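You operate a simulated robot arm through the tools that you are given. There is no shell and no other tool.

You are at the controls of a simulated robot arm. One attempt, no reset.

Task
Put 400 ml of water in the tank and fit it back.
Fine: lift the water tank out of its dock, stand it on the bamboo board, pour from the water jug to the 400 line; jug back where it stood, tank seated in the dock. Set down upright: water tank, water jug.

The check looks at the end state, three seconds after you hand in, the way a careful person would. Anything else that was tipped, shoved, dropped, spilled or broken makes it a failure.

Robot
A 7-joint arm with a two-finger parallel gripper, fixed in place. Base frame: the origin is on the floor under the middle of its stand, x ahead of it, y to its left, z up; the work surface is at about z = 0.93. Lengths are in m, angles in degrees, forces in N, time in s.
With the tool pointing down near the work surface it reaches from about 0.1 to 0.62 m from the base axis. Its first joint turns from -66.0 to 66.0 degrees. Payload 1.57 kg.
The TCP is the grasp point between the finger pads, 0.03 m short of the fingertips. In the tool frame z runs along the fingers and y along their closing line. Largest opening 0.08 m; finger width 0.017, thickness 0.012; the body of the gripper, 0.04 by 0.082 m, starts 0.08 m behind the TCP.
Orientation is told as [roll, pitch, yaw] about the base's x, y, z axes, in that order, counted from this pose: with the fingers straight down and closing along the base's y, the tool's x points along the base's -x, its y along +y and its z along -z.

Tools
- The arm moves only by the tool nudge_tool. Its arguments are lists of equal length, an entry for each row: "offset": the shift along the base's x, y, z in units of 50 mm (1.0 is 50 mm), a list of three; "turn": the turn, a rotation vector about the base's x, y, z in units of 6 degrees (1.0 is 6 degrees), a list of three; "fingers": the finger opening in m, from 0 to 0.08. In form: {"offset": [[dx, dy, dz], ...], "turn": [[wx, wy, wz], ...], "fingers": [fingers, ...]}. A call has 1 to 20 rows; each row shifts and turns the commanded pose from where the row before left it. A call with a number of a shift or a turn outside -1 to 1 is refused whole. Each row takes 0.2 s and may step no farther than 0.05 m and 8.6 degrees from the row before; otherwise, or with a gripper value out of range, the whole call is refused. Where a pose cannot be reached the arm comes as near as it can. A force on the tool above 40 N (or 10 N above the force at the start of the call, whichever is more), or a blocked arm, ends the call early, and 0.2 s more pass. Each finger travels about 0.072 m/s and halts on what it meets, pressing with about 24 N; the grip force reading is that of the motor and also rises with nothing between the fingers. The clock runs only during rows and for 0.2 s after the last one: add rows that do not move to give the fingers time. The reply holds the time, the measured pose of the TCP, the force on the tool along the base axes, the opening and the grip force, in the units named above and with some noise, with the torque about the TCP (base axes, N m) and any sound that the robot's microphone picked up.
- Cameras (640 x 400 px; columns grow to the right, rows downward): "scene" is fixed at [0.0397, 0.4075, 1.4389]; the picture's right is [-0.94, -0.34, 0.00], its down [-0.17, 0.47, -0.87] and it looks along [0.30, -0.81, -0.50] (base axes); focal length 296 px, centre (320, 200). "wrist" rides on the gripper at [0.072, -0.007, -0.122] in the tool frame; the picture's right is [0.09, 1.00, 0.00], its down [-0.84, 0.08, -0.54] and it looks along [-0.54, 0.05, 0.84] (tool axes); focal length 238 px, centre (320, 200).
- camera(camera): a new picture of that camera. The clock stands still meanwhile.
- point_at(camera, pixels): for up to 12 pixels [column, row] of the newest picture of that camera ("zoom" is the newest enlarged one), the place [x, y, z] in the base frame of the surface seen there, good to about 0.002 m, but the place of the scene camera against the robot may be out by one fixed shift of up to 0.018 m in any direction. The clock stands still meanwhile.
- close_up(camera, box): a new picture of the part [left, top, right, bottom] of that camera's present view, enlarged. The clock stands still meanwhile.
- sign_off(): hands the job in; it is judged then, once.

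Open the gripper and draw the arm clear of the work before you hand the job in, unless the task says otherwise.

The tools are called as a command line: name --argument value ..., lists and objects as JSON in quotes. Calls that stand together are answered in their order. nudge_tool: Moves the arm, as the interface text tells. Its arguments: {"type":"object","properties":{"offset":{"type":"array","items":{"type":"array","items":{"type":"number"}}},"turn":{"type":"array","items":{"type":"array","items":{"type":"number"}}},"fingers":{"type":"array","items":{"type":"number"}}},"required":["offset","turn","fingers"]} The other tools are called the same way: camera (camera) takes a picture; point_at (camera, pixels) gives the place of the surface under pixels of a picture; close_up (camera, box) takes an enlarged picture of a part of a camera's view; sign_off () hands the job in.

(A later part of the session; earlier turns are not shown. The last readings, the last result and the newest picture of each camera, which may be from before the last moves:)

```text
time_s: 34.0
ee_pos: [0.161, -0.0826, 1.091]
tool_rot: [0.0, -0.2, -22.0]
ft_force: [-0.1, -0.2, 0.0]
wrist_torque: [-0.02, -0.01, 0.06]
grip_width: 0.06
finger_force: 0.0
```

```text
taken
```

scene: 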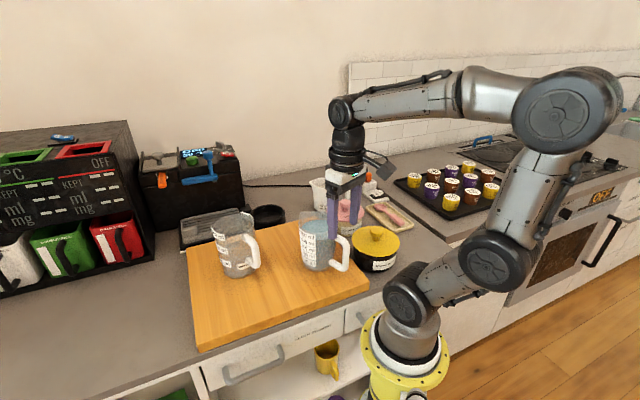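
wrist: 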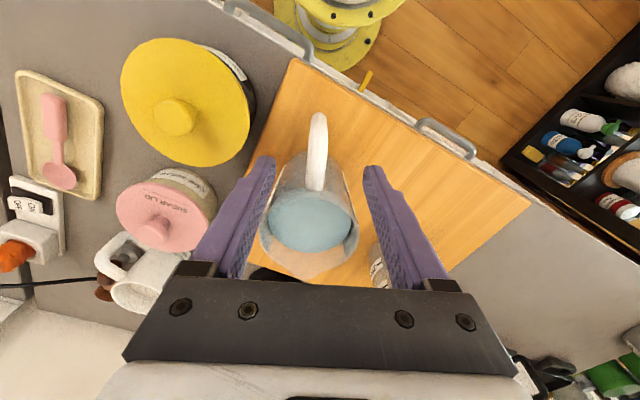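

Handle stands between the fingers (column ~318, tips at 263 and 375). I verify its place once more from this nearer view.

close_up --camera "wrist" --box '[250, 100, 390, 240]'

point_at --camera "wrist" --pixels '[[311, 130], [318, 130], [325, 130], [309, 150], [317, 150], [326, 150], [307, 175], [315, 175], [325, 175], [319, 118], [313, 120], [325, 120]]'

```text
2.86 times, centred on (320, 170) of wrist
```

zoom: 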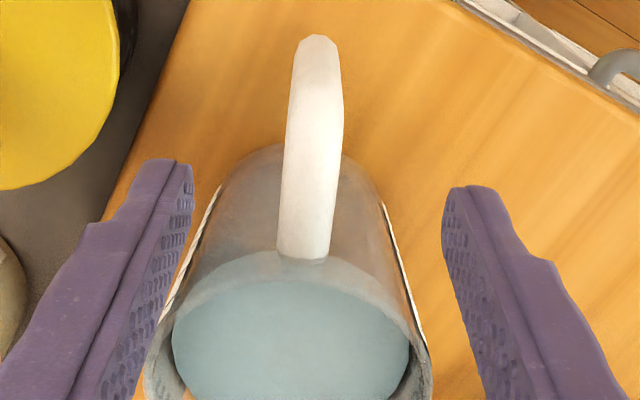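

```text
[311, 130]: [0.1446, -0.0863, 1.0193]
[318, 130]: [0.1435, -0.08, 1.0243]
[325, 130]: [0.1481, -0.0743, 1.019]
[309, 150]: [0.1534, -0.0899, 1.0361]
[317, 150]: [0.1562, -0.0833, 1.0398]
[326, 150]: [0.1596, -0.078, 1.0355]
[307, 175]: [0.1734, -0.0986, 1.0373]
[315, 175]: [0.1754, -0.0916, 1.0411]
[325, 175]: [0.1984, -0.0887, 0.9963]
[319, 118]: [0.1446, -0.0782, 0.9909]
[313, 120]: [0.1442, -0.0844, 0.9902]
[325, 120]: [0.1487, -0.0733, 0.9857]
```

Bar centre refines to (0.152,-0.082). I shift 7 mm inward in x and descend to TCP z≈0.997.

nudge_tool --offset '[[-0.14, -0.01, 0], [0, 0, -0.4], [0, 0, -0.5], [0, 0, -0.5], [0, 0, -0.46], [0, 0, 0]]' --turn '[[0, 0, -0.1], [0, 0, 0], [0, 0, 0], [0, 0, 0], [0, 0, 0], [0, 0, 0]]' --fingers '[0.06, 0.06, 0.06, 0.06, 0.06, 0.06]'

camera --camera "wrist"

close_up --camera "scene" --box '[260, 150, 420, 290]'

```text
time_s: 35.4
ee_pos: [0.1512, -0.0839, 0.9984]
tool_rot: [0.1, -0.2, -22.6]
ft_force: [0.7, -0.2, -0.4]
wrist_torque: [0.01, -0.01, 0.01]
grip_width: 0.0599
finger_force: 0.1
```

```text
taken
```

wrist: 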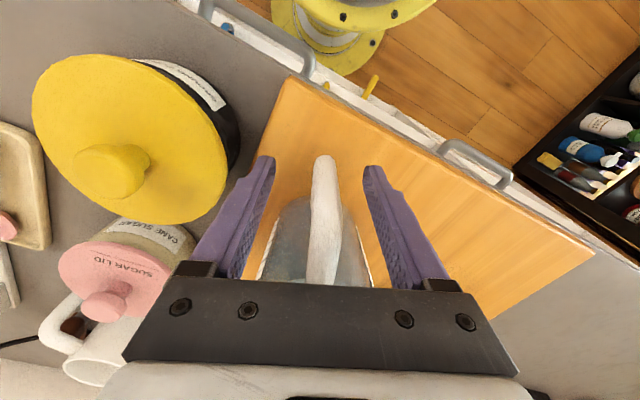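

```text
2.86 times, centred on (340, 220) of scene
```

zoom: 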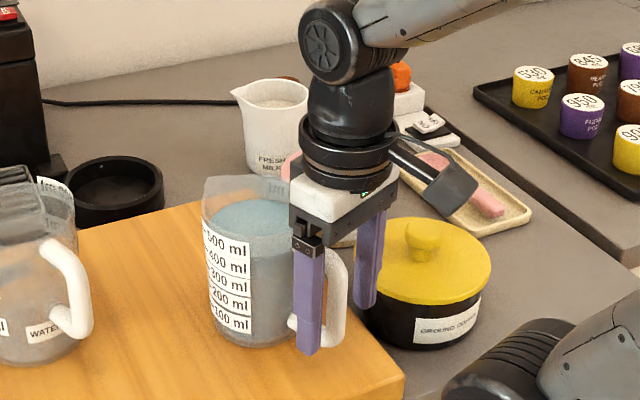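

The handle sits about 3 mm toward the right finger (column 324 vs centre 319), so I shift +2.5 mm in y and 2 mm in x, then close.

nudge_tool --offset '[[0.04, 0.05, 0], [0, 0, 0], [0, 0, 0], [0, 0, 0], [0, 0, 0], [0, 0, 0], [0, 0, 0]]' --turn '[[0, 0, 0], [0, 0, 0], [0, 0, 0], [0, 0, 0], [0, 0, 0], [0, 0, 0], [0, 0, 0]]' --fingers '[0.06, 0.04, 0.025, 0.012, 0.0, 0.0, 0.0]'

camera --camera "wrist"

close_up --camera "scene" --box '[260, 150, 420, 290]'

```text
time_s: 37.0
ee_pos: [0.1529, -0.0822, 0.998]
tool_rot: [0.0, -0.1, -22.5]
ft_force: [0.2, 0.4, -0.2]
wrist_torque: [0.07, 0.03, -0.08]
grip_width: 0.0157
finger_force: 24.3
```

```text
taken
```

wrist: 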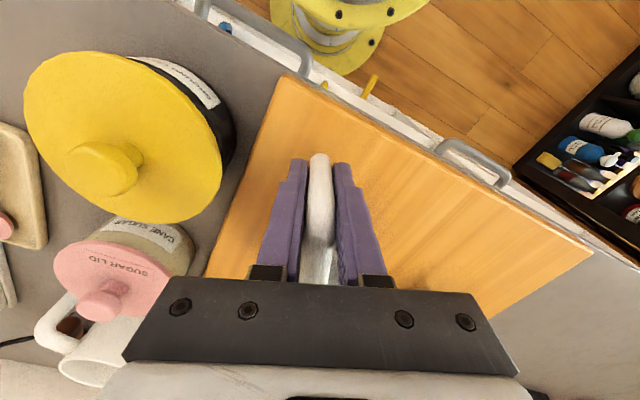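

```text
2.86 times, centred on (340, 220) of scene
```

zoom: 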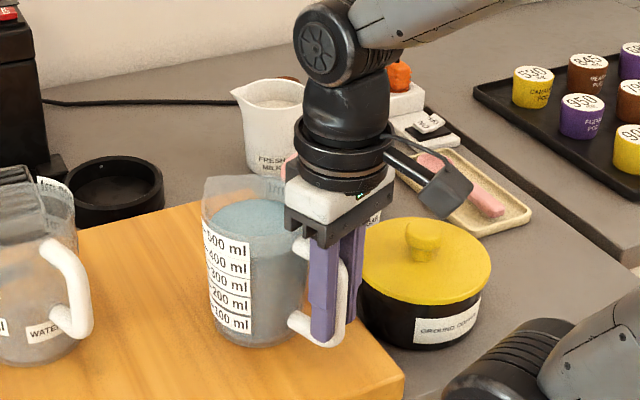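

Gripped the jug handle (15.7 mm, 24 N); home pose is TCP (0.153,-0.082,0.998), yaw -22.5. I lift gently 15 mm and look for slip or tilt.

nudge_tool --offset '[[0, 0, 0.06], [0, 0, 0.08], [0, 0, 0.08], [0, 0, 0.08], [0, 0, 0], [0, 0, 0]]' --turn '[[0, 0, 0], [0, 0, 0], [0, 0, 0], [0, 0, 0], [0, 0, 0], [0, 0, 0]]' --fingers '[0, 0, 0, 0, 0, 0]'

close_up --camera "scene" --box '[260, 150, 420, 290]'

```text
time_s: 38.4
ee_pos: [0.1531, -0.0821, 1.011]
tool_rot: [0.1, -0.1, -22.6]
ft_force: [0.1, -0.1, -6.7]
wrist_torque: [0.14, 0.41, 0.04]
grip_width: 0.0156
finger_force: 24.0
```

```text
2.86 times, centred on (340, 220) of scene
```

zoom: 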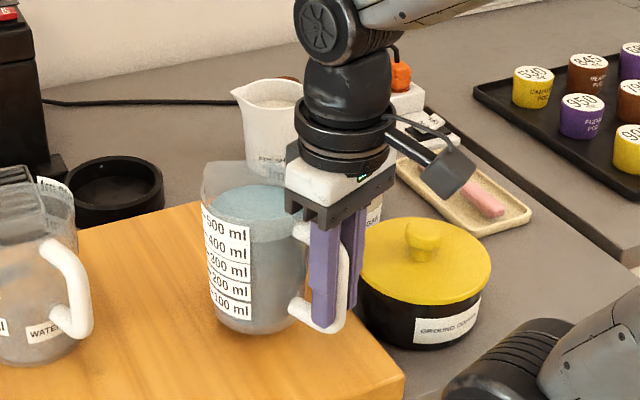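

Jug hangs at 6.7 N with 0.43 Nm; it may have drooped about 2°. I wait a second and compare to see whether it keeps slipping.

nudge_tool --offset '[[0, 0, 0], [0, 0, 0], [0, 0, 0], [0, 0, 0], [0, 0, 0]]' --turn '[[0, 0, 0], [0, 0, 0], [0, 0, 0], [0, 0, 0], [0, 0, 0]]' --fingers '[0, 0, 0, 0, 0]'

close_up --camera "scene" --box '[260, 150, 420, 290]'

camera --camera "wrist"

```text
time_s: 39.6
ee_pos: [0.1541, -0.084, 1.0126]
tool_rot: [-0.1, -0.1, -22.5]
ft_force: [0.5, -0.5, -6.4]
wrist_torque: [0.19, 0.38, 0.02]
grip_width: 0.0159
finger_force: 23.4
```

```text
2.86 times, centred on (340, 220) of scene
```

zoom: 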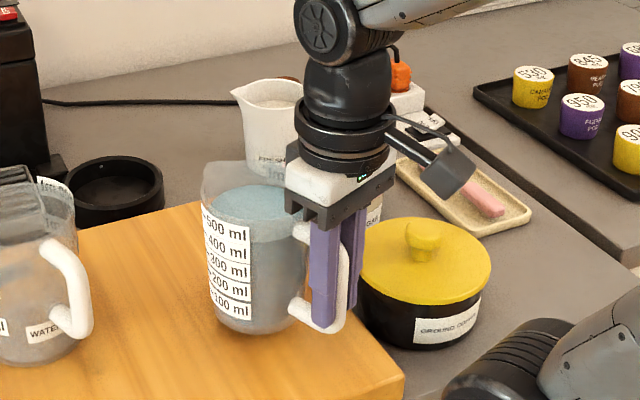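

```text
taken
```

wrist: 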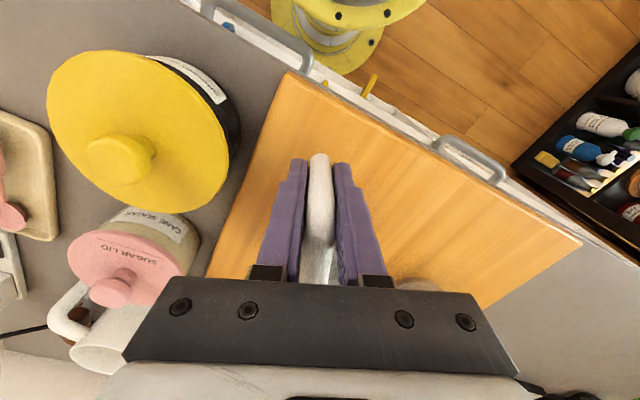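

The jug is steady. Now I look at the tank's markings on the board to note where the 400 line sits before pouring.

close_up --camera "scene" --box '[195, 200, 275, 290]'

```text
4.44 times, centred on (235, 245) of scene
```

zoom: 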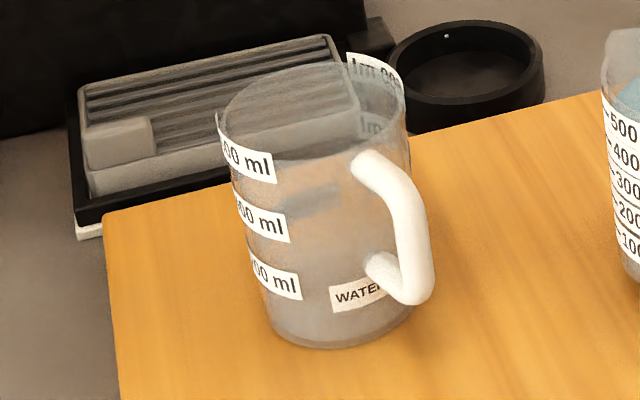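

I probe label heights on the tank: text centres at (255,164), (268,224), (282,282), plus edges and the board near its base.

point_at --camera "zoom" --pixels '[[255, 164], [268, 223], [280, 282], [250, 150], [258, 178], [262, 208], [272, 238], [275, 268], [285, 296], [230, 400], [150, 300], [320, 345]]'

point_at --camera "zoom" --pixels '[[225, 100], [280, 72], [350, 75], [300, 155], [400, 110], [375, 180], [410, 220], [415, 270], [340, 340], [400, 320], [260, 150], [345, 152]]'

```text
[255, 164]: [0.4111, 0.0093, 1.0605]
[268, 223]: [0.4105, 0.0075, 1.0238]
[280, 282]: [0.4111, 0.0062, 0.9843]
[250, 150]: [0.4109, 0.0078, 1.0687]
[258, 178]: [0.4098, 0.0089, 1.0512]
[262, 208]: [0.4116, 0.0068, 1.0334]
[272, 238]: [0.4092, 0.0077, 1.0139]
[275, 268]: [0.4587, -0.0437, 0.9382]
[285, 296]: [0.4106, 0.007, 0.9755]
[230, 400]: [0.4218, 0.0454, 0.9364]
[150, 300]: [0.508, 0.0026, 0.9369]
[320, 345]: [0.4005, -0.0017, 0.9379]
```

```text
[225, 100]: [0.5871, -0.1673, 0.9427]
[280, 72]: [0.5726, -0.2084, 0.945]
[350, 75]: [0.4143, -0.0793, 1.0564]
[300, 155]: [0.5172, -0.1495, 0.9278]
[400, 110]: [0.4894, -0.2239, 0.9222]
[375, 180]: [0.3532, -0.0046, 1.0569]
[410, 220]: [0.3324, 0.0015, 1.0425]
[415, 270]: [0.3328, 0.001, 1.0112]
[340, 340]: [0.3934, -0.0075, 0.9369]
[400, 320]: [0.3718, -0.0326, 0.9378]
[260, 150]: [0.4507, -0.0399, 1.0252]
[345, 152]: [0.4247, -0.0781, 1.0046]
```

400 mark sits 0.087 m above the board (scene readings 1.0238 vs 0.937). I raise the jug to z≈1.21 gently, then carry it round to the +y side of the tank while turning its spout toward -y.

nudge_tool --offset '[[0, 0, 0.2], [0, 0, 0.35], [0, 0, 0.4], [0, 0, 0.4], [0, 0, 0.4], [0, 0, 0.4], [0, 0, 0.4], [0, 0, 0.4], [0, 0, 0.4], [0, 0, 0.35], [0, 0, 0.2], [0, 0, 0], [0, 0, 0]]' --turn '[[0, 0, 0], [0, 0, 0], [0, 0, 0], [0, 0, 0], [0, 0, 0], [0, 0, 0], [0, 0, 0], [0, 0, 0], [0, 0, 0], [0, 0, 0], [0, 0, 0], [0, 0, 0], [0, 0, 0]]' --fingers '[0, 0, 0, 0, 0, 0, 0, 0, 0, 0, 0, 0, 0]'

camera --camera "scene"

```text
time_s: 42.4
ee_pos: [0.1536, -0.0817, 1.2066]
tool_rot: [0.0, -0.2, -22.5]
ft_force: [0.7, 0.2, -5.6]
wrist_torque: [0.14, 0.4, 0.0]
grip_width: 0.0159
finger_force: 24.5
```

```text
taken
```

scene: 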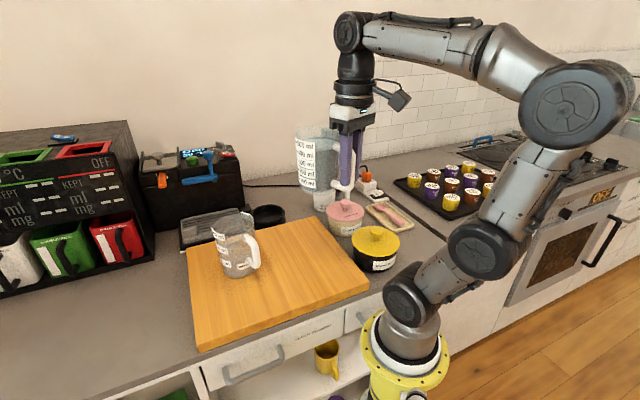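

The jug hangs upright and clear. I carry it with eased speed to TCP (0.40,0.134) and yaw -90°.

nudge_tool --offset '[[0.158, 0.138, 0], [0.252, 0.222, 0], [0.315, 0.277, 0], [0.315, 0.277, 0], [0.315, 0.277, 0], [0.315, 0.277, 0], [0.315, 0.277, 0], [0.315, 0.277, 0], [0.315, 0.277, 0], [0.315, 0.277, 0], [0.315, 0.277, 0], [0.315, 0.277, 0], [0.315, 0.277, 0], [0.315, 0.277, 0], [0.315, 0.277, 0], [0.252, 0.222, 0], [0.158, 0.138, 0], [0, 0, 0], [0, 0, 0]]' --turn '[[0, 0, -0.36], [0, 0, -0.577], [0, 0, -0.721], [0, 0, -0.721], [0, 0, -0.721], [0, 0, -0.721], [0, 0, -0.721], [0, 0, -0.721], [0, 0, -0.721], [0, 0, -0.721], [0, 0, -0.721], [0, 0, -0.721], [0, 0, -0.721], [0, 0, -0.721], [0, 0, -0.721], [0, 0, -0.577], [0, 0, -0.36], [0, 0, 0], [0, 0, 0]]' --fingers '[0, 0, 0, 0, 0, 0, 0, 0, 0, 0, 0, 0, 0, 0, 0, 0, 0, 0, 0]'

camera --camera "scene"

camera --camera "wrist"

```text
time_s: 46.4
ee_pos: [0.3996, 0.1351, 1.2077]
tool_rot: [0.0, -0.2, -90.1]
ft_force: [-0.3, 0.0, -5.0]
wrist_torque: [0.47, 0.02, 0.03]
grip_width: 0.0161
finger_force: 24.0
```

```text
taken
```

scene: 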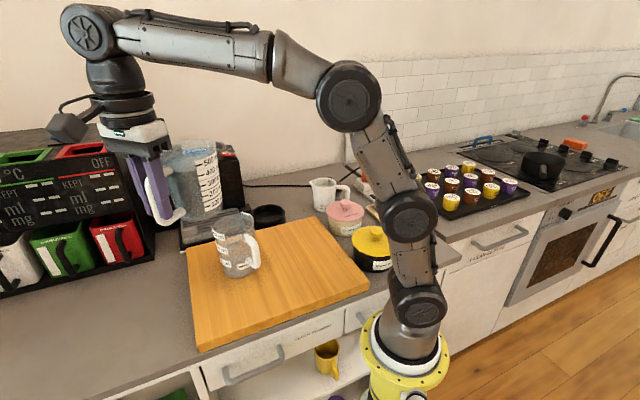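

```text
taken
```

wrist: 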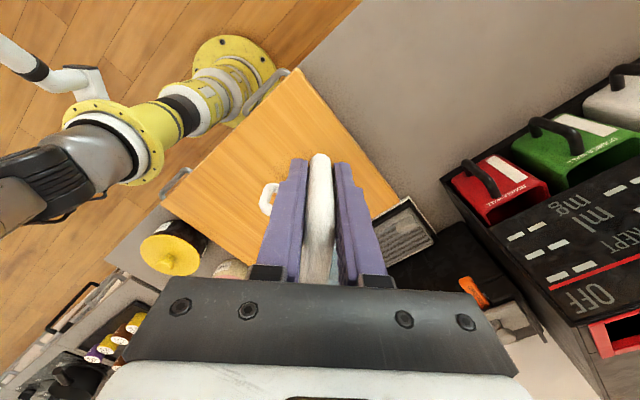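

At the pour station. I zoom on the jug to check its spout direction and droop.

close_up --camera "scene" --box '[120, 120, 280, 290]'

```text
2.35 times, centred on (200, 205) of scene
```

zoom: 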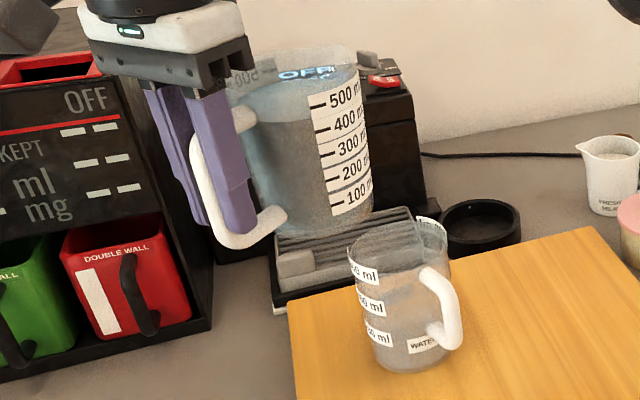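

I measure the jug's rim and label ticks here to place its lip relative to the TCP.

point_at --camera "zoom" --pixels '[[355, 50], [362, 70], [355, 97], [320, 105], [325, 130], [330, 155], [335, 182], [340, 205], [362, 140], [368, 200], [275, 90], [235, 70]]'

point_at --camera "zoom" --pixels '[[340, 90], [360, 60], [300, 75], [290, 232], [370, 218], [330, 228], [205, 200], [250, 240], [300, 100], [350, 65], [358, 80], [365, 100]]'

```text
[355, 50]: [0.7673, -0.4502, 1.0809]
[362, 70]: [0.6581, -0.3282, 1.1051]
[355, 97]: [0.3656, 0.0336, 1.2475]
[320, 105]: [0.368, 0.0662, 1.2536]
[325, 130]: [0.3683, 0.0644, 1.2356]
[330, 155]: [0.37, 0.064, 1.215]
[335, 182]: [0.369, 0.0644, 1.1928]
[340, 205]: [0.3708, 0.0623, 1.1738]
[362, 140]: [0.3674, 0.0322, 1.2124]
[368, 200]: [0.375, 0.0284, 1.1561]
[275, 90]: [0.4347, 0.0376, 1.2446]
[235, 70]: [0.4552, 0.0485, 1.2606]
```

```text
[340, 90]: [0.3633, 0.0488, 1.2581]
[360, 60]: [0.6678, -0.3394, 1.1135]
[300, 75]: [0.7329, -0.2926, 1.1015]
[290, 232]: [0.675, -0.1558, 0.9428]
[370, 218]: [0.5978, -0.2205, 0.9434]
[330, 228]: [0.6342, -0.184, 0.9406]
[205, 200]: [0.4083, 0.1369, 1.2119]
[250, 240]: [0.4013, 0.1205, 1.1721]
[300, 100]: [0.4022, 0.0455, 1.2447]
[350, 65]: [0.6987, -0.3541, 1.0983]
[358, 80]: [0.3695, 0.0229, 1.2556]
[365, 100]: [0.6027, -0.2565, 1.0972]
```

The jug holds about 455 ml by its ticks (water 1.2446 against 400 at 1.2356 and 500 at 1.2536), so I need to leave about 50 ml; flow should start near 24° tilt. I tilt 15° (no flow yet) and lower so the lip comes above the tank mouth.

nudge_tool --offset '[[0, 0, 0], [0, 0, 0], [0, 0, 0], [0, 0, 0], [0, 0, 0], [0, 0, 0], [0, 0.02, -0.26], [0, 0.02, -0.26], [0, 0, -0.26], [0, 0, -0.26], [0, 0, -0.26], [0, 0, -0.2], [0, 0, 0], [0, 0, 0]]' --turn '[[0.3, 0, 0], [0.5, 0, 0], [0.5, 0, 0], [0.5, 0, 0], [0.5, 0, 0], [0.2, 0, 0], [0, 0, 0], [0, 0, 0], [0, 0, 0], [0, 0, 0], [0, 0, 0], [0, 0, 0], [0, 0, 0], [0, 0, 0]]' --fingers '[0, 0, 0, 0, 0, 0, 0, 0, 0, 0, 0, 0, 0, 0]'

camera --camera "scene"

close_up --camera "scene" --box '[120, 130, 280, 290]'

```text
time_s: 49.4
ee_pos: [0.4003, 0.136, 1.131]
tool_rot: [0.0, 14.8, -90.0]
ft_force: [0.1, 0.2, -6.1]
wrist_torque: [0.4, 0.01, -0.01]
grip_width: 0.0157
finger_force: 23.6
```

```text
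taken
```

scene: 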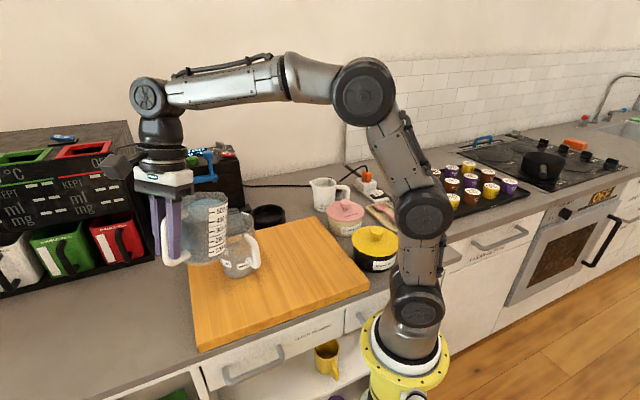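

```text
2.50 times, centred on (200, 210) of scene
```

zoom: 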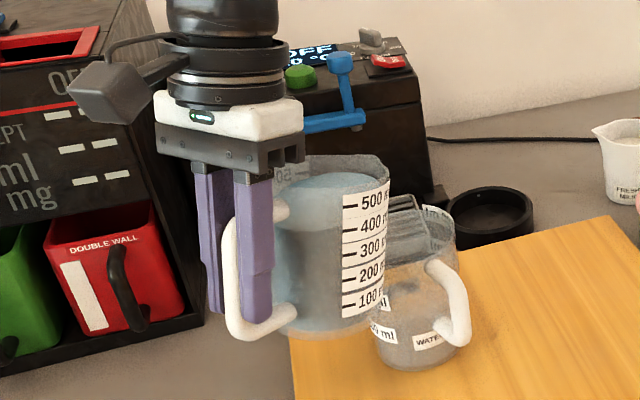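

The jug is low beside the tank with no spill. I probe the jug's far rim/spout and the tank's rim to check the lip is above the tank mouth.

point_at --camera "zoom" --pixels '[[388, 183], [380, 172], [370, 160], [350, 160], [330, 158], [300, 160], [280, 185], [420, 207], [440, 215], [455, 230], [440, 245], [330, 180]]'

camera --camera "wrist"

```text
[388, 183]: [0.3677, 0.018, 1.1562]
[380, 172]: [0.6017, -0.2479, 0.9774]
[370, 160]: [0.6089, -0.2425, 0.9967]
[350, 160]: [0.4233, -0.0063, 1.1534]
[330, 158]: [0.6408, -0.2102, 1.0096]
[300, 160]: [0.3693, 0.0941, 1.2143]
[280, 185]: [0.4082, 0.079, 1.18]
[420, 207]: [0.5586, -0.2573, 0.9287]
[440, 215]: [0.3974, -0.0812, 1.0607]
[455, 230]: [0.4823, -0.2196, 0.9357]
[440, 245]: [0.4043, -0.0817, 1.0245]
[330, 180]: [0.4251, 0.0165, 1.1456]
```

```text
taken
```

wrist: 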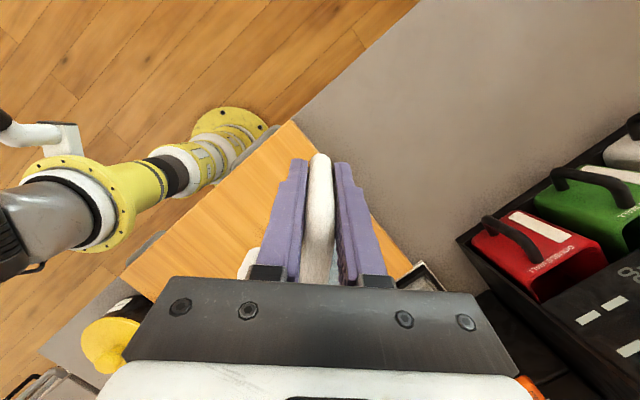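

Lip estimate: about (0.40,-0.011,1.142), inside the tank mouth (centre (0.40,-0.03)). I tilt another 10° slowly, expecting a first trickle, and watch.

nudge_tool --offset '[[0, -0.01, -0.02], [0, -0.01, -0.02], [0, -0.01, -0.02], [0, -0.01, -0.02], [0, 0, 0], [0, 0, 0], [0, 0, 0]]' --turn '[[0.42, 0, 0], [0.42, 0, 0], [0.42, 0, 0], [0.42, 0, 0], [0, 0, 0], [0, 0, 0], [0, 0, 0]]' --fingers '[0, 0, 0, 0, 0, 0, 0]'

close_up --camera "scene" --box '[140, 150, 300, 290]'

```text
time_s: 51.0
ee_pos: [0.3995, 0.1338, 1.1284]
tool_rot: [0.0, 24.9, -90.1]
ft_force: [1.0, 1.1, -5.7]
wrist_torque: [0.33, -0.01, 0.01]
grip_width: 0.0159
finger_force: 23.9
```

```text
2.86 times, centred on (220, 220) of scene
```

zoom: 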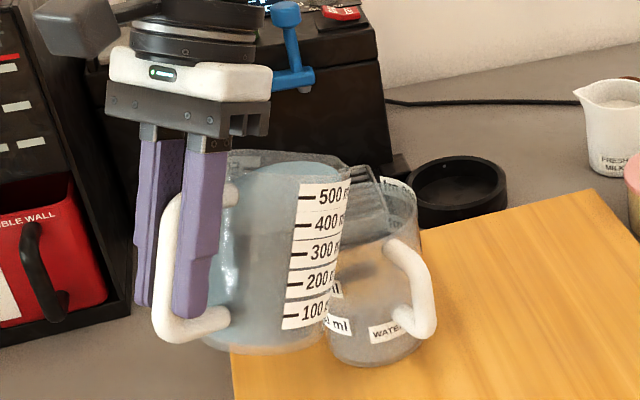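

No water in the tank yet. I tilt 5° more, keeping the lip at about z 1.11.

nudge_tool --offset '[[0, -0.02, 0.09], [0, -0.02, 0.09], [0, 0, 0], [0, 0, 0], [0, 0, 0]]' --turn '[[0.42, 0, 0], [0.42, 0, 0], [0, 0, 0], [0, 0, 0], [0, 0, 0]]' --fingers '[0, 0, 0, 0, 0]'

close_up --camera "scene" --box '[140, 150, 300, 290]'

```text
time_s: 52.2
ee_pos: [0.3993, 0.1324, 1.1378]
tool_rot: [-0.1, 30.0, -90.1]
ft_force: [0.0, 0.7, -5.8]
wrist_torque: [0.3, 0.03, -0.01]
grip_width: 0.0159
finger_force: 23.6
```

```text
2.86 times, centred on (220, 220) of scene
```

zoom: 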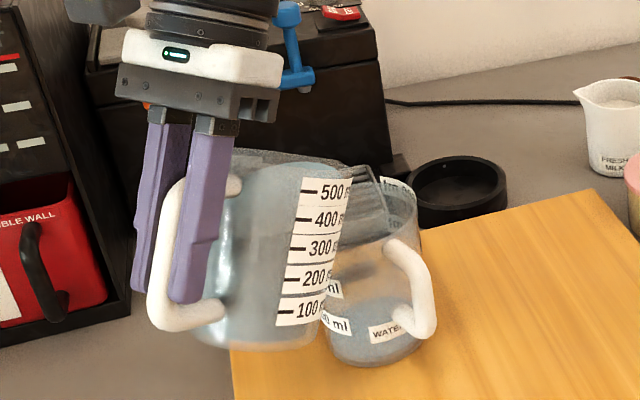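

Water now stands at the tank bottom near (365,345) and nothing outside. I go on slowly, 1° per step for 10°, with the lip held in place.

nudge_tool --offset '[[0, -0.02, 0.04], [0, -0.02, 0.04], [0, -0.02, 0.04], [0, -0.02, 0.04], [0, -0.02, 0.04], [0, -0.02, 0.04], [0, -0.02, 0.035], [0, -0.02, 0.035], [0, -0.02, 0.035], [0, -0.02, 0.035], [0, 0, 0], [0, 0, 0], [0, 0, 0]]' --turn '[[0.167, 0, 0], [0.167, 0, 0], [0.167, 0, 0], [0.167, 0, 0], [0.167, 0, 0], [0.167, 0, 0], [0.167, 0, 0], [0.167, 0, 0], [0.167, 0, 0], [0.167, 0, 0], [0, 0, 0], [0, 0, 0], [0, 0, 0]]' --fingers '[0, 0, 0, 0, 0, 0, 0, 0, 0, 0, 0, 0, 0]'

close_up --camera "scene" --box '[140, 150, 300, 290]'

```text
time_s: 55.0
ee_pos: [0.4008, 0.1239, 1.1574]
tool_rot: [-0.1, 40.1, -90.1]
ft_force: [0.2, -0.2, -4.4]
wrist_torque: [0.29, -0.02, 0.02]
grip_width: 0.0156
finger_force: 23.3
```

```text
2.86 times, centred on (220, 220) of scene
```

zoom: 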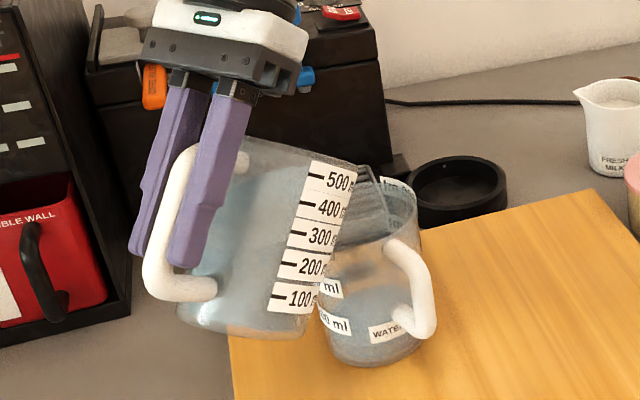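

Tank fills; nothing on the board. I probe the water surface seen in the tank around (365,290).

point_at --camera "zoom" --pixels '[[360, 280], [370, 290], [380, 300], [350, 275], [375, 270], [390, 290], [365, 310], [350, 255], [380, 330], [370, 250], [395, 310], [300, 180]]'

```text
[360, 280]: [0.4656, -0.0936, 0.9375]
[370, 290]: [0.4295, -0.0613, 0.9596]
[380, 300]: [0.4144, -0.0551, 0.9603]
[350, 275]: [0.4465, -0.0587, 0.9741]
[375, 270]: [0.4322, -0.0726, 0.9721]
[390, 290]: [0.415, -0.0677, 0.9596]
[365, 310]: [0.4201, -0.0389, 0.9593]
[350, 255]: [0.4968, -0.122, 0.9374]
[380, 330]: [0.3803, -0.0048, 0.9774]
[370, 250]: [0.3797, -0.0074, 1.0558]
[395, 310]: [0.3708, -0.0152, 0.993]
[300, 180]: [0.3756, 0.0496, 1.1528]
```

Water surface at scene z 0.9596 → about 70 ml. I continue 10° more in 1° steps, following the lip.

nudge_tool --offset '[[0, -0.024, 0.037], [0, -0.024, 0.037], [0, -0.024, 0.037], [0, -0.024, 0.037], [0, -0.024, 0.037], [0, -0.024, 0.037], [0, -0.024, 0.035], [0, -0.024, 0.035], [0, -0.024, 0.035], [0, -0.024, 0.035], [0, 0, 0], [0, 0, 0], [0, 0, 0]]' --turn '[[0.167, 0, 0], [0.167, 0, 0], [0.167, 0, 0], [0.167, 0, 0], [0.167, 0, 0], [0.167, 0, 0], [0.167, 0, 0], [0.167, 0, 0], [0.167, 0, 0], [0.167, 0, 0], [0, 0, 0], [0, 0, 0], [0, 0, 0]]' --fingers '[0, 0, 0, 0, 0, 0, 0, 0, 0, 0, 0, 0, 0]'

close_up --camera "scene" --box '[140, 150, 300, 290]'

point_at --camera "zoom" --pixels '[[360, 270], [370, 280], [380, 290], [375, 260], [390, 280], [365, 290], [355, 285], [370, 295], [350, 250], [385, 265], [375, 275], [365, 255]]'

```text
time_s: 57.8
ee_pos: [0.4002, 0.1109, 1.1755]
tool_rot: [-0.2, 50.1, -90.2]
ft_force: [-0.3, 0.4, -4.1]
wrist_torque: [0.17, -0.02, -0.01]
grip_width: 0.0159
finger_force: 23.5
```

```text
2.86 times, centred on (220, 220) of scene
```

zoom: 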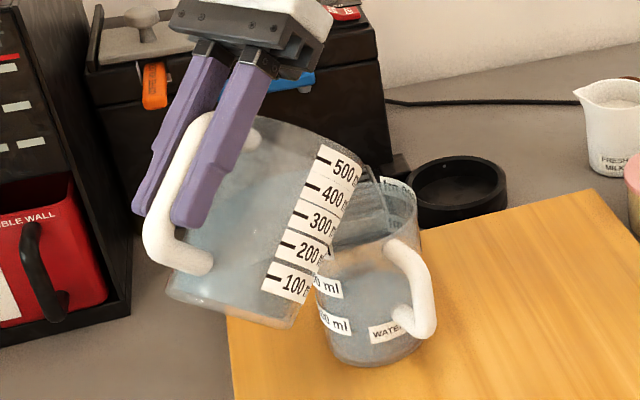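

```text
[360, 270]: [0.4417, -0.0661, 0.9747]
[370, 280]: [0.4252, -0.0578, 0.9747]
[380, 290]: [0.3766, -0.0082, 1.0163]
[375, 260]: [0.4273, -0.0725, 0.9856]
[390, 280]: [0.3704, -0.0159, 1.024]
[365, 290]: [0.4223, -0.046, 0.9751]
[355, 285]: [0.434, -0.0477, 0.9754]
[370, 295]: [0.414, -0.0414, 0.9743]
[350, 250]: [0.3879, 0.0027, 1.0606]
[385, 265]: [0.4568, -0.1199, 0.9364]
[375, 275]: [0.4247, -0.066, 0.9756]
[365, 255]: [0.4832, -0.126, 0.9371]
```

Level 0.9749 → about 151 ml at 50°. I continue to 60° in 1° steps, expecting about 255 ml.

nudge_tool --offset '[[0, -0.02, 0.019], [0, -0.02, 0.019], [0, -0.02, 0.019], [0, -0.02, 0.019], [0, -0.02, 0.019], [0, -0.02, 0.019], [0, -0.02, 0.019], [0, -0.02, 0.019], [0, -0.02, 0.019], [0, -0.02, 0.019], [0, 0, 0], [0, 0, 0], [0, 0, 0], [0, 0, 0]]' --turn '[[0.167, 0, 0], [0.167, 0, 0], [0.167, 0, 0], [0.167, 0, 0], [0.167, 0, 0], [0.167, 0, 0], [0.167, 0, 0], [0.167, 0, 0], [0.167, 0, 0], [0.167, 0, 0], [0, 0, 0], [0, 0, 0], [0, 0, 0], [0, 0, 0]]' --fingers '[0, 0, 0, 0, 0, 0, 0, 0, 0, 0, 0, 0, 0, 0]'

close_up --camera "scene" --box '[140, 150, 300, 290]'

point_at --camera "zoom" --pixels '[[360, 260], [370, 265], [365, 275], [375, 255], [355, 270], [350, 262], [370, 250], [345, 275], [360, 280], [340, 265], [355, 250], [365, 285]]'

```text
time_s: 60.8
ee_pos: [0.3996, 0.0996, 1.1823]
tool_rot: [-0.2, 60.0, -90.3]
ft_force: [0.7, 0.4, -3.3]
wrist_torque: [0.11, -0.03, -0.02]
grip_width: 0.0159
finger_force: 24.4
```

```text
2.86 times, centred on (220, 220) of scene
```

zoom: 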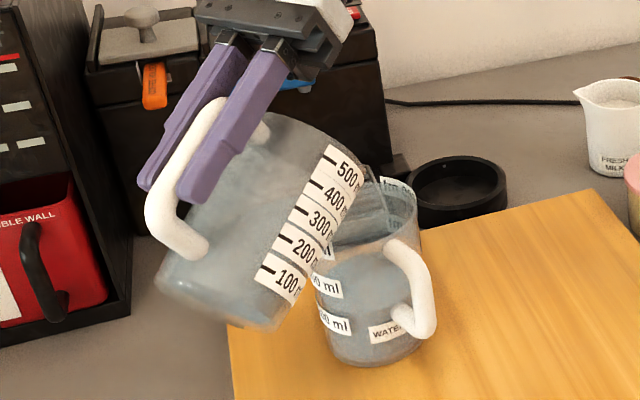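

```text
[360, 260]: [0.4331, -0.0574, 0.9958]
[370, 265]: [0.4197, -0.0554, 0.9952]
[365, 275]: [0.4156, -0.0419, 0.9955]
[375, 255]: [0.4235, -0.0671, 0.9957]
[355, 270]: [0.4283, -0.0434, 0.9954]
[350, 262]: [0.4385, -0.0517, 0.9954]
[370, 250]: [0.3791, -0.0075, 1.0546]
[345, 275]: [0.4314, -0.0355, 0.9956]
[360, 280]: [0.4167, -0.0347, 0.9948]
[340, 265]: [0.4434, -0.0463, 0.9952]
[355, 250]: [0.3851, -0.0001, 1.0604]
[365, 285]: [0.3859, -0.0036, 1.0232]
```

Level 0.9955 → about 259 ml as predicted; 400 line is at scene z≈1.023. I continue to 68° at 1° per step.

nudge_tool --offset '[[0, -0.031, 0.034], [0, -0.031, 0.034], [0, -0.031, 0.034], [0, -0.031, 0.034], [0, -0.031, 0.034], [0, -0.031, 0.034], [0, -0.031, 0.034], [0, -0.031, 0.034], [0, 0, 0], [0, 0, 0], [0, 0, 0], [0, 0, 0]]' --turn '[[0.167, 0, 0], [0.167, 0, 0], [0.167, 0, 0], [0.167, 0, 0], [0.167, 0, 0], [0.167, 0, 0], [0.167, 0, 0], [0.167, 0, 0], [0, 0, 0], [0, 0, 0], [0, 0, 0], [0, 0, 0]]' --fingers '[0, 0, 0, 0, 0, 0, 0, 0, 0, 0, 0, 0]'

close_up --camera "scene" --box '[140, 150, 300, 290]'

point_at --camera "zoom" --pixels '[[360, 260], [370, 255], [365, 265], [375, 250], [355, 260], [350, 252], [345, 262], [360, 270], [340, 260], [355, 245], [365, 245], [350, 270]]'

```text
time_s: 63.4
ee_pos: [0.4003, 0.0868, 1.198]
tool_rot: [-0.2, 68.1, -90.3]
ft_force: [0.1, 0.0, -2.7]
wrist_torque: [0.06, -0.05, 0.03]
grip_width: 0.0156
finger_force: 24.3
```

```text
2.86 times, centred on (220, 220) of scene
```

zoom: 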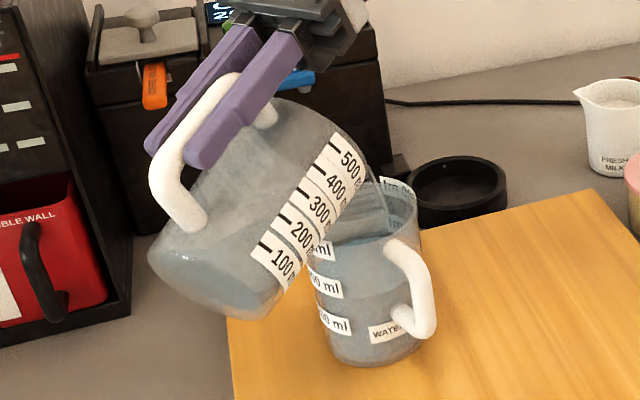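

```text
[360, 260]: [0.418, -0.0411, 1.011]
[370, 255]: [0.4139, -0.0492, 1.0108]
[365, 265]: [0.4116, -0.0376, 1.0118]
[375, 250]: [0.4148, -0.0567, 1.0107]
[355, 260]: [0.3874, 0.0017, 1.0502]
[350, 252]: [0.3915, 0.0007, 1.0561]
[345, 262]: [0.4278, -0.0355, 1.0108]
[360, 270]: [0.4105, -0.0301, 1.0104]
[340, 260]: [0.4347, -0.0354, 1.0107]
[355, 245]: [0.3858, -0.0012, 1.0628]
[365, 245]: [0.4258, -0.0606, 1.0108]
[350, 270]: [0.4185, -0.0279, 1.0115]
```

Level 1.0109 → about 340 ml. I go to 73° next, expecting about 383 ml.

nudge_tool --offset '[[0, -0.036, 0.026], [0, -0.036, 0.026], [0, -0.036, 0.026], [0, -0.036, 0.026], [0, -0.036, 0.026], [0, 0, 0], [0, 0, 0], [0, 0, 0], [0, 0, 0], [0, 0, 0]]' --turn '[[0.167, 0, 0], [0.167, 0, 0], [0.167, 0, 0], [0.167, 0, 0], [0.167, 0, 0], [0, 0, 0], [0, 0, 0], [0, 0, 0], [0, 0, 0], [0, 0, 0]]' --fingers '[0, 0, 0, 0, 0, 0, 0, 0, 0, 0]'

close_up --camera "scene" --box '[140, 150, 300, 290]'

point_at --camera "zoom" --pixels '[[360, 255], [370, 250], [365, 260], [375, 245], [350, 258], [355, 265], [345, 262], [360, 265], [340, 260], [380, 250], [365, 240], [350, 265]]'

```text
time_s: 65.6
ee_pos: [0.4001, 0.0779, 1.2043]
tool_rot: [-0.3, 73.0, -90.5]
ft_force: [-1.0, -0.9, -2.6]
wrist_torque: [0.02, 0.02, 0.01]
grip_width: 0.016
finger_force: 23.5
```

```text
2.86 times, centred on (220, 220) of scene
```

zoom: 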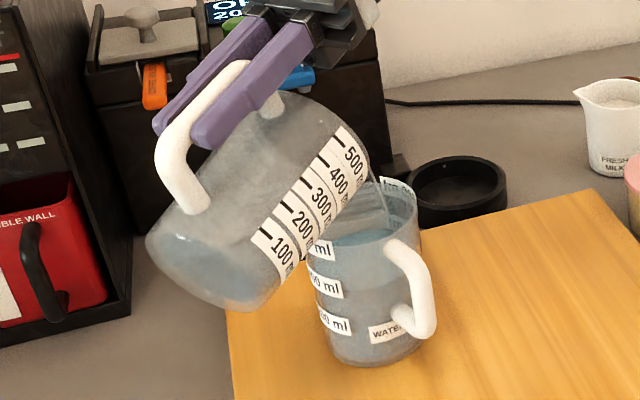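

```text
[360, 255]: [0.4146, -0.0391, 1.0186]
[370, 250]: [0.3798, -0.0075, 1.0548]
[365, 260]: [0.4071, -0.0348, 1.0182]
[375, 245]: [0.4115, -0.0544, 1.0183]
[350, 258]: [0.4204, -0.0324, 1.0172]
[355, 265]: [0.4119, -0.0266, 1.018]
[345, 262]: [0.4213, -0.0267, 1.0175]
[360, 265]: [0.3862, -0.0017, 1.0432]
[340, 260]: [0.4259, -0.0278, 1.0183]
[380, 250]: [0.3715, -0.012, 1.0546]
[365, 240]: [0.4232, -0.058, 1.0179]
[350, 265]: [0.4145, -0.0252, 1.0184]
```

Level 1.0181 → about 377 ml. I re-measure the tank's label centres in this view to pin the 400 line before the last trickle.

close_up --camera "scene" --box '[210, 205, 260, 285]'

```text
5.00 times, centred on (235, 245) of scene
```

zoom: 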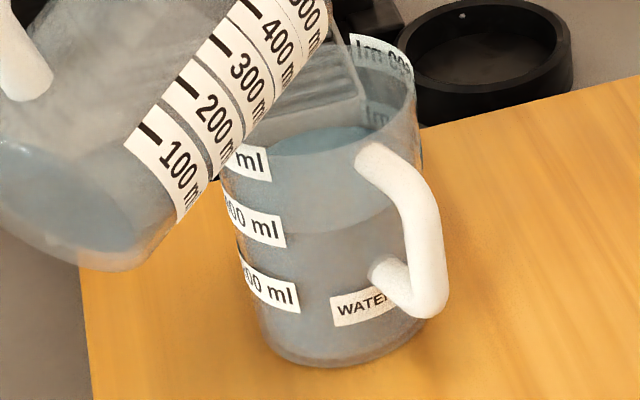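

I zoom further on the 400 label and the waterline beside it.

close_up --camera "scene" --box '[214, 225, 254, 265]'

point_at --camera "zoom" --pixels '[[250, 150], [200, 130], [290, 160], [250, 180], [250, 120], [320, 200], [350, 200], [400, 190], [450, 180], [320, 170], [400, 160], [450, 140]]'

```text
10.00 times, centred on (234, 245) of scene
```

zoom: 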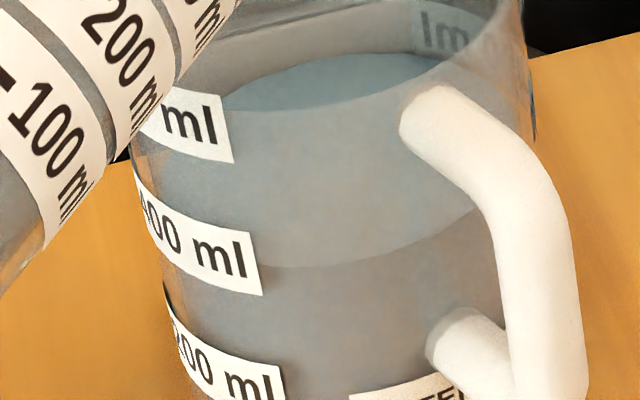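

```text
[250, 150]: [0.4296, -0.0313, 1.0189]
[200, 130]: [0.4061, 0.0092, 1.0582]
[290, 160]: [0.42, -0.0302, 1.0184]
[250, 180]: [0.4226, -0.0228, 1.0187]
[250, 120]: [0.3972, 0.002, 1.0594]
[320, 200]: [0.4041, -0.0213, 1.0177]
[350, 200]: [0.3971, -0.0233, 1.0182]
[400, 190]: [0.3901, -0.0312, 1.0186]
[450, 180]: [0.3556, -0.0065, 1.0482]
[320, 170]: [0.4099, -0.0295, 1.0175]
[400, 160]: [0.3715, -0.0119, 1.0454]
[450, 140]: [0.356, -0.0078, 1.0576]
```

The waterline meets the 400 label's right end at (265,268), just under the label's middle (258,264); allowing for the wall thickness it agrees with ~378 ml. I measure label points at this zoom.

point_at --camera "zoom" --pixels '[[245, 258], [252, 240], [256, 288], [235, 255], [220, 250], [215, 128], [220, 103], [226, 155], [270, 390], [262, 372], [240, 245], [248, 272]]'

```text
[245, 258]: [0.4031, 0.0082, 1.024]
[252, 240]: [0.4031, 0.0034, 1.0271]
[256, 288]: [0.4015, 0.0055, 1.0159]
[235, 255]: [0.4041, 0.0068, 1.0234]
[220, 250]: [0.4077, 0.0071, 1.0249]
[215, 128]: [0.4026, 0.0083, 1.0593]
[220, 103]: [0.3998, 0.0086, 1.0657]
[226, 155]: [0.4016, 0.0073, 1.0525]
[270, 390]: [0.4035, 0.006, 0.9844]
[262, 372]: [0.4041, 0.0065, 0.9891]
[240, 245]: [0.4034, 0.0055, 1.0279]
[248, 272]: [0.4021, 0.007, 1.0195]
```

The 400 line is at scene z 1.0225±0.001, water at 1.0181 — about 23 ml short. I tilt 2° more slowly.

nudge_tool --offset '[[0, -0.02, 0.018], [0, -0.02, 0.018], [0, -0.02, 0.018], [0, -0.02, 0.018], [0, 0, 0], [0, 0, 0], [0, 0, 0], [0, 0, 0], [0, 0, 0], [0, 0, 0]]' --turn '[[0.083, 0, 0], [0.083, 0, 0], [0.083, 0, 0], [0.083, 0, 0], [0, 0, 0], [0, 0, 0], [0, 0, 0], [0, 0, 0], [0, 0, 0], [0, 0, 0]]' --fingers '[0, 0, 0, 0, 0, 0, 0, 0, 0, 0]'

close_up --camera "scene" --box '[214, 225, 254, 265]'

point_at --camera "zoom" --pixels '[[250, 150], [290, 160], [250, 180], [320, 190], [350, 190], [380, 180], [320, 150], [290, 190], [300, 120], [270, 170], [340, 160], [360, 130]]'

```text
time_s: 67.8
ee_pos: [0.3993, 0.0755, 1.2071]
tool_rot: [-0.5, 75.0, -90.3]
ft_force: [0.2, -0.1, -2.0]
wrist_torque: [0.02, 0.02, -0.03]
grip_width: 0.0158
finger_force: 24.0
```

```text
10.00 times, centred on (234, 245) of scene
```

zoom: 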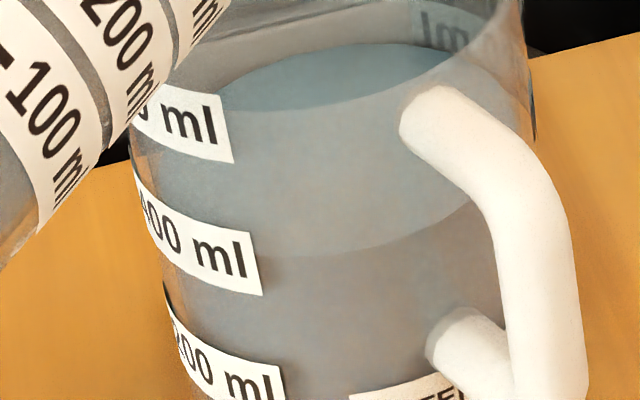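

```text
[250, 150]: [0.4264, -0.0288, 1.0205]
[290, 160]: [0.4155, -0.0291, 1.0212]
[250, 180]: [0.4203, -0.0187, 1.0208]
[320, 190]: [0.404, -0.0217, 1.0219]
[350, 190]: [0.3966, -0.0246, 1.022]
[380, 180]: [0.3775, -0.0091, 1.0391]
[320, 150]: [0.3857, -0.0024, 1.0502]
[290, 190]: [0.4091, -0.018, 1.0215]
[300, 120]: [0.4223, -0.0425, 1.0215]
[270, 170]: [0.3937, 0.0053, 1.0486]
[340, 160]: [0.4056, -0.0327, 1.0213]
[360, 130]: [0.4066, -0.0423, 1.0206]
```

Level averages 1.0213, i.e. about 394–398 ml. One last half-degree for about 4 ml.

nudge_tool --offset '[[0, -0.01, 0.009], [0, -0.01, 0.009], [0, 0, 0], [0, 0, 0], [0, 0, 0], [0, 0, 0], [0, 0, 0], [0, 0, 0]]' --turn '[[0.042, 0, 0], [0.042, 0, 0], [0, 0, 0], [0, 0, 0], [0, 0, 0], [0, 0, 0], [0, 0, 0], [0, 0, 0]]' --fingers '[0, 0, 0, 0, 0, 0, 0, 0]'

close_up --camera "scene" --box '[214, 225, 254, 265]'

point_at --camera "zoom" --pixels '[[250, 150], [290, 160], [250, 180], [320, 190], [350, 190], [300, 180], [320, 130], [290, 190], [300, 120], [330, 180], [340, 160], [360, 130]]'

```text
time_s: 69.6
ee_pos: [0.4011, 0.0735, 1.2088]
tool_rot: [-0.4, 75.6, -90.4]
ft_force: [0.4, -0.3, -2.2]
wrist_torque: [0.04, 0.01, 0.01]
grip_width: 0.0157
finger_force: 23.9
```

```text
10.00 times, centred on (234, 245) of scene
```

zoom: 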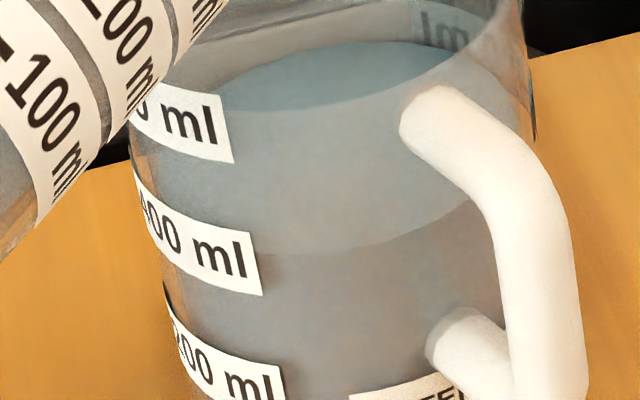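

```text
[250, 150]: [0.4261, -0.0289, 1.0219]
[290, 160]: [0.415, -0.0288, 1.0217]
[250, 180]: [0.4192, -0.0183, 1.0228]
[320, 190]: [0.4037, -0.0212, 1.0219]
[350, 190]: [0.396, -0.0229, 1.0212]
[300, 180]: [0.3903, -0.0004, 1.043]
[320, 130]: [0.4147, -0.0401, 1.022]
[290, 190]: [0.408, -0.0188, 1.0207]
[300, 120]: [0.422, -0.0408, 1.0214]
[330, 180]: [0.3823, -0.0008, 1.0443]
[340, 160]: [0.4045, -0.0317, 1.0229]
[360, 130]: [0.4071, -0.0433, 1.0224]
```

Level now averages 1.0219 with the 400 line at 1.0225: about 398–400 ml. I stop and roll the jug back upright, keeping the lip near the tank mouth while it rises.

nudge_tool --offset '[[0, 0.077, 0], [0, 0.077, 0], [0, 0.077, 0], [0, 0.077, 0], [0, 0.077, 0], [0, 0.077, 0], [0, 0.077, 0], [0, 0.077, 0], [0, 0.077, 0], [0, 0.077, 0], [0, 0.077, 0], [0, 0.077, 0], [0, 0.077, 0], [0, 0.077, 0], [0, 0.077, 0], [0, 0, 0], [0, 0, 0]]' --turn '[[-0.3, 0, 0], [-0.5, 0, 0], [-0.667, 0, 0], [-0.667, 0, 0], [-0.667, 0, 0], [-0.667, 0, 0], [-0.667, 0, 0], [-0.667, 0, 0], [-0.667, 0, 0], [-0.667, 0, 0], [-0.667, 0, 0], [-0.667, 0, 0], [-0.667, 0, 0], [-0.667, 0, 0], [-0.667, 0, 0], [0, 0, 0], [0, 0, 0]]' --fingers '[0, 0, 0, 0, 0, 0, 0, 0, 0, 0, 0, 0, 0, 0, 0, 0, 0]'

camera --camera "scene"

```text
time_s: 73.2
ee_pos: [0.4001, 0.1311, 1.2085]
tool_rot: [0.1, 18.5, -90.2]
ft_force: [0.0, 0.7, -1.9]
wrist_torque: [0.12, 0.01, -0.02]
grip_width: 0.0157
finger_force: 24.2
```

```text
taken
```

scene: 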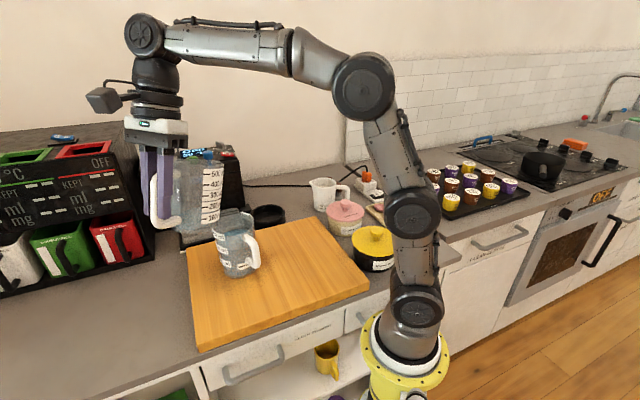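

No spill visible. I finish levelling the jug and take a close look at both vessels.

nudge_tool --offset '[[0, 0, 0], [0, 0, 0], [0, 0, 0], [0, 0, 0], [0, 0, 0], [0, 0, 0], [0, 0, 0]]' --turn '[[-0.65, 0, 0], [-0.65, 0, 0], [-0.65, 0, 0], [-0.65, 0, 0], [-0.48, 0, 0], [0, 0, 0], [0, 0, 0]]' --fingers '[0, 0, 0, 0, 0, 0, 0]'

close_up --camera "scene" --box '[195, 195, 275, 285]'

point_at --camera "zoom" --pixels '[[300, 160], [330, 160], [310, 180], [280, 150], [330, 140], [265, 235], [278, 290], [255, 175], [200, 330], [300, 130], [320, 200], [340, 180]]'

close_up --camera "scene" --box '[120, 110, 280, 250]'

```text
time_s: 74.8
ee_pos: [0.4006, 0.1317, 1.207]
tool_rot: [0.1, 0.3, -90.1]
ft_force: [0.9, -0.4, -0.3]
wrist_torque: [0.15, -0.03, 0.0]
grip_width: 0.0155
finger_force: 23.2
```

```text
4.44 times, centred on (235, 240) of scene
```

zoom: 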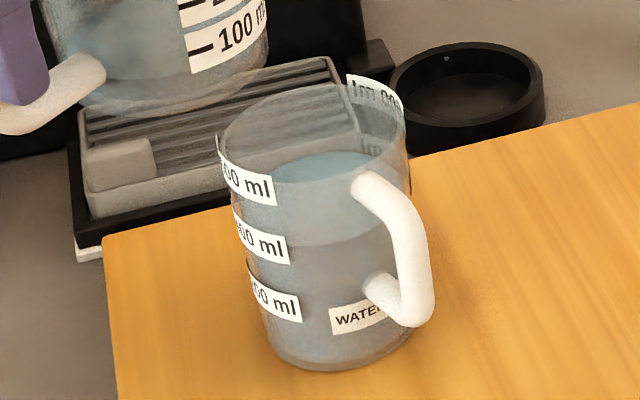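

```text
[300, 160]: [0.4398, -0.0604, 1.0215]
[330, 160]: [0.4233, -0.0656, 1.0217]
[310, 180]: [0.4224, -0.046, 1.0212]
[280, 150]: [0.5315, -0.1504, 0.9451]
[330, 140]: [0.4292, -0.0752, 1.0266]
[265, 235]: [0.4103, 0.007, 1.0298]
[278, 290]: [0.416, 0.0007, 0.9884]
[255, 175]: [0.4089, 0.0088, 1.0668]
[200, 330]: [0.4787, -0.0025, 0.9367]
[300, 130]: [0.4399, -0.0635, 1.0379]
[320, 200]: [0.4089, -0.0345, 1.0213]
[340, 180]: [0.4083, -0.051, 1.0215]
```

```text
2.86 times, centred on (200, 180) of scene
```

zoom: 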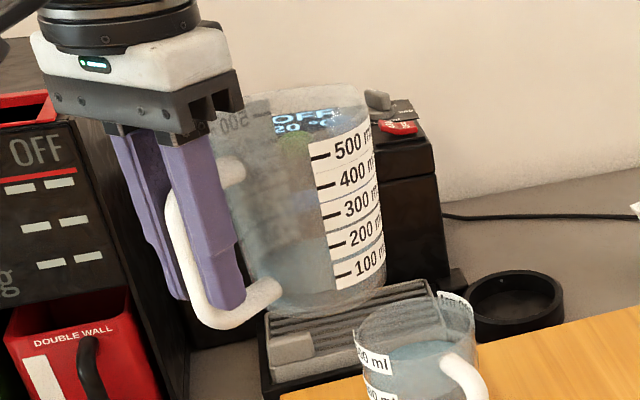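

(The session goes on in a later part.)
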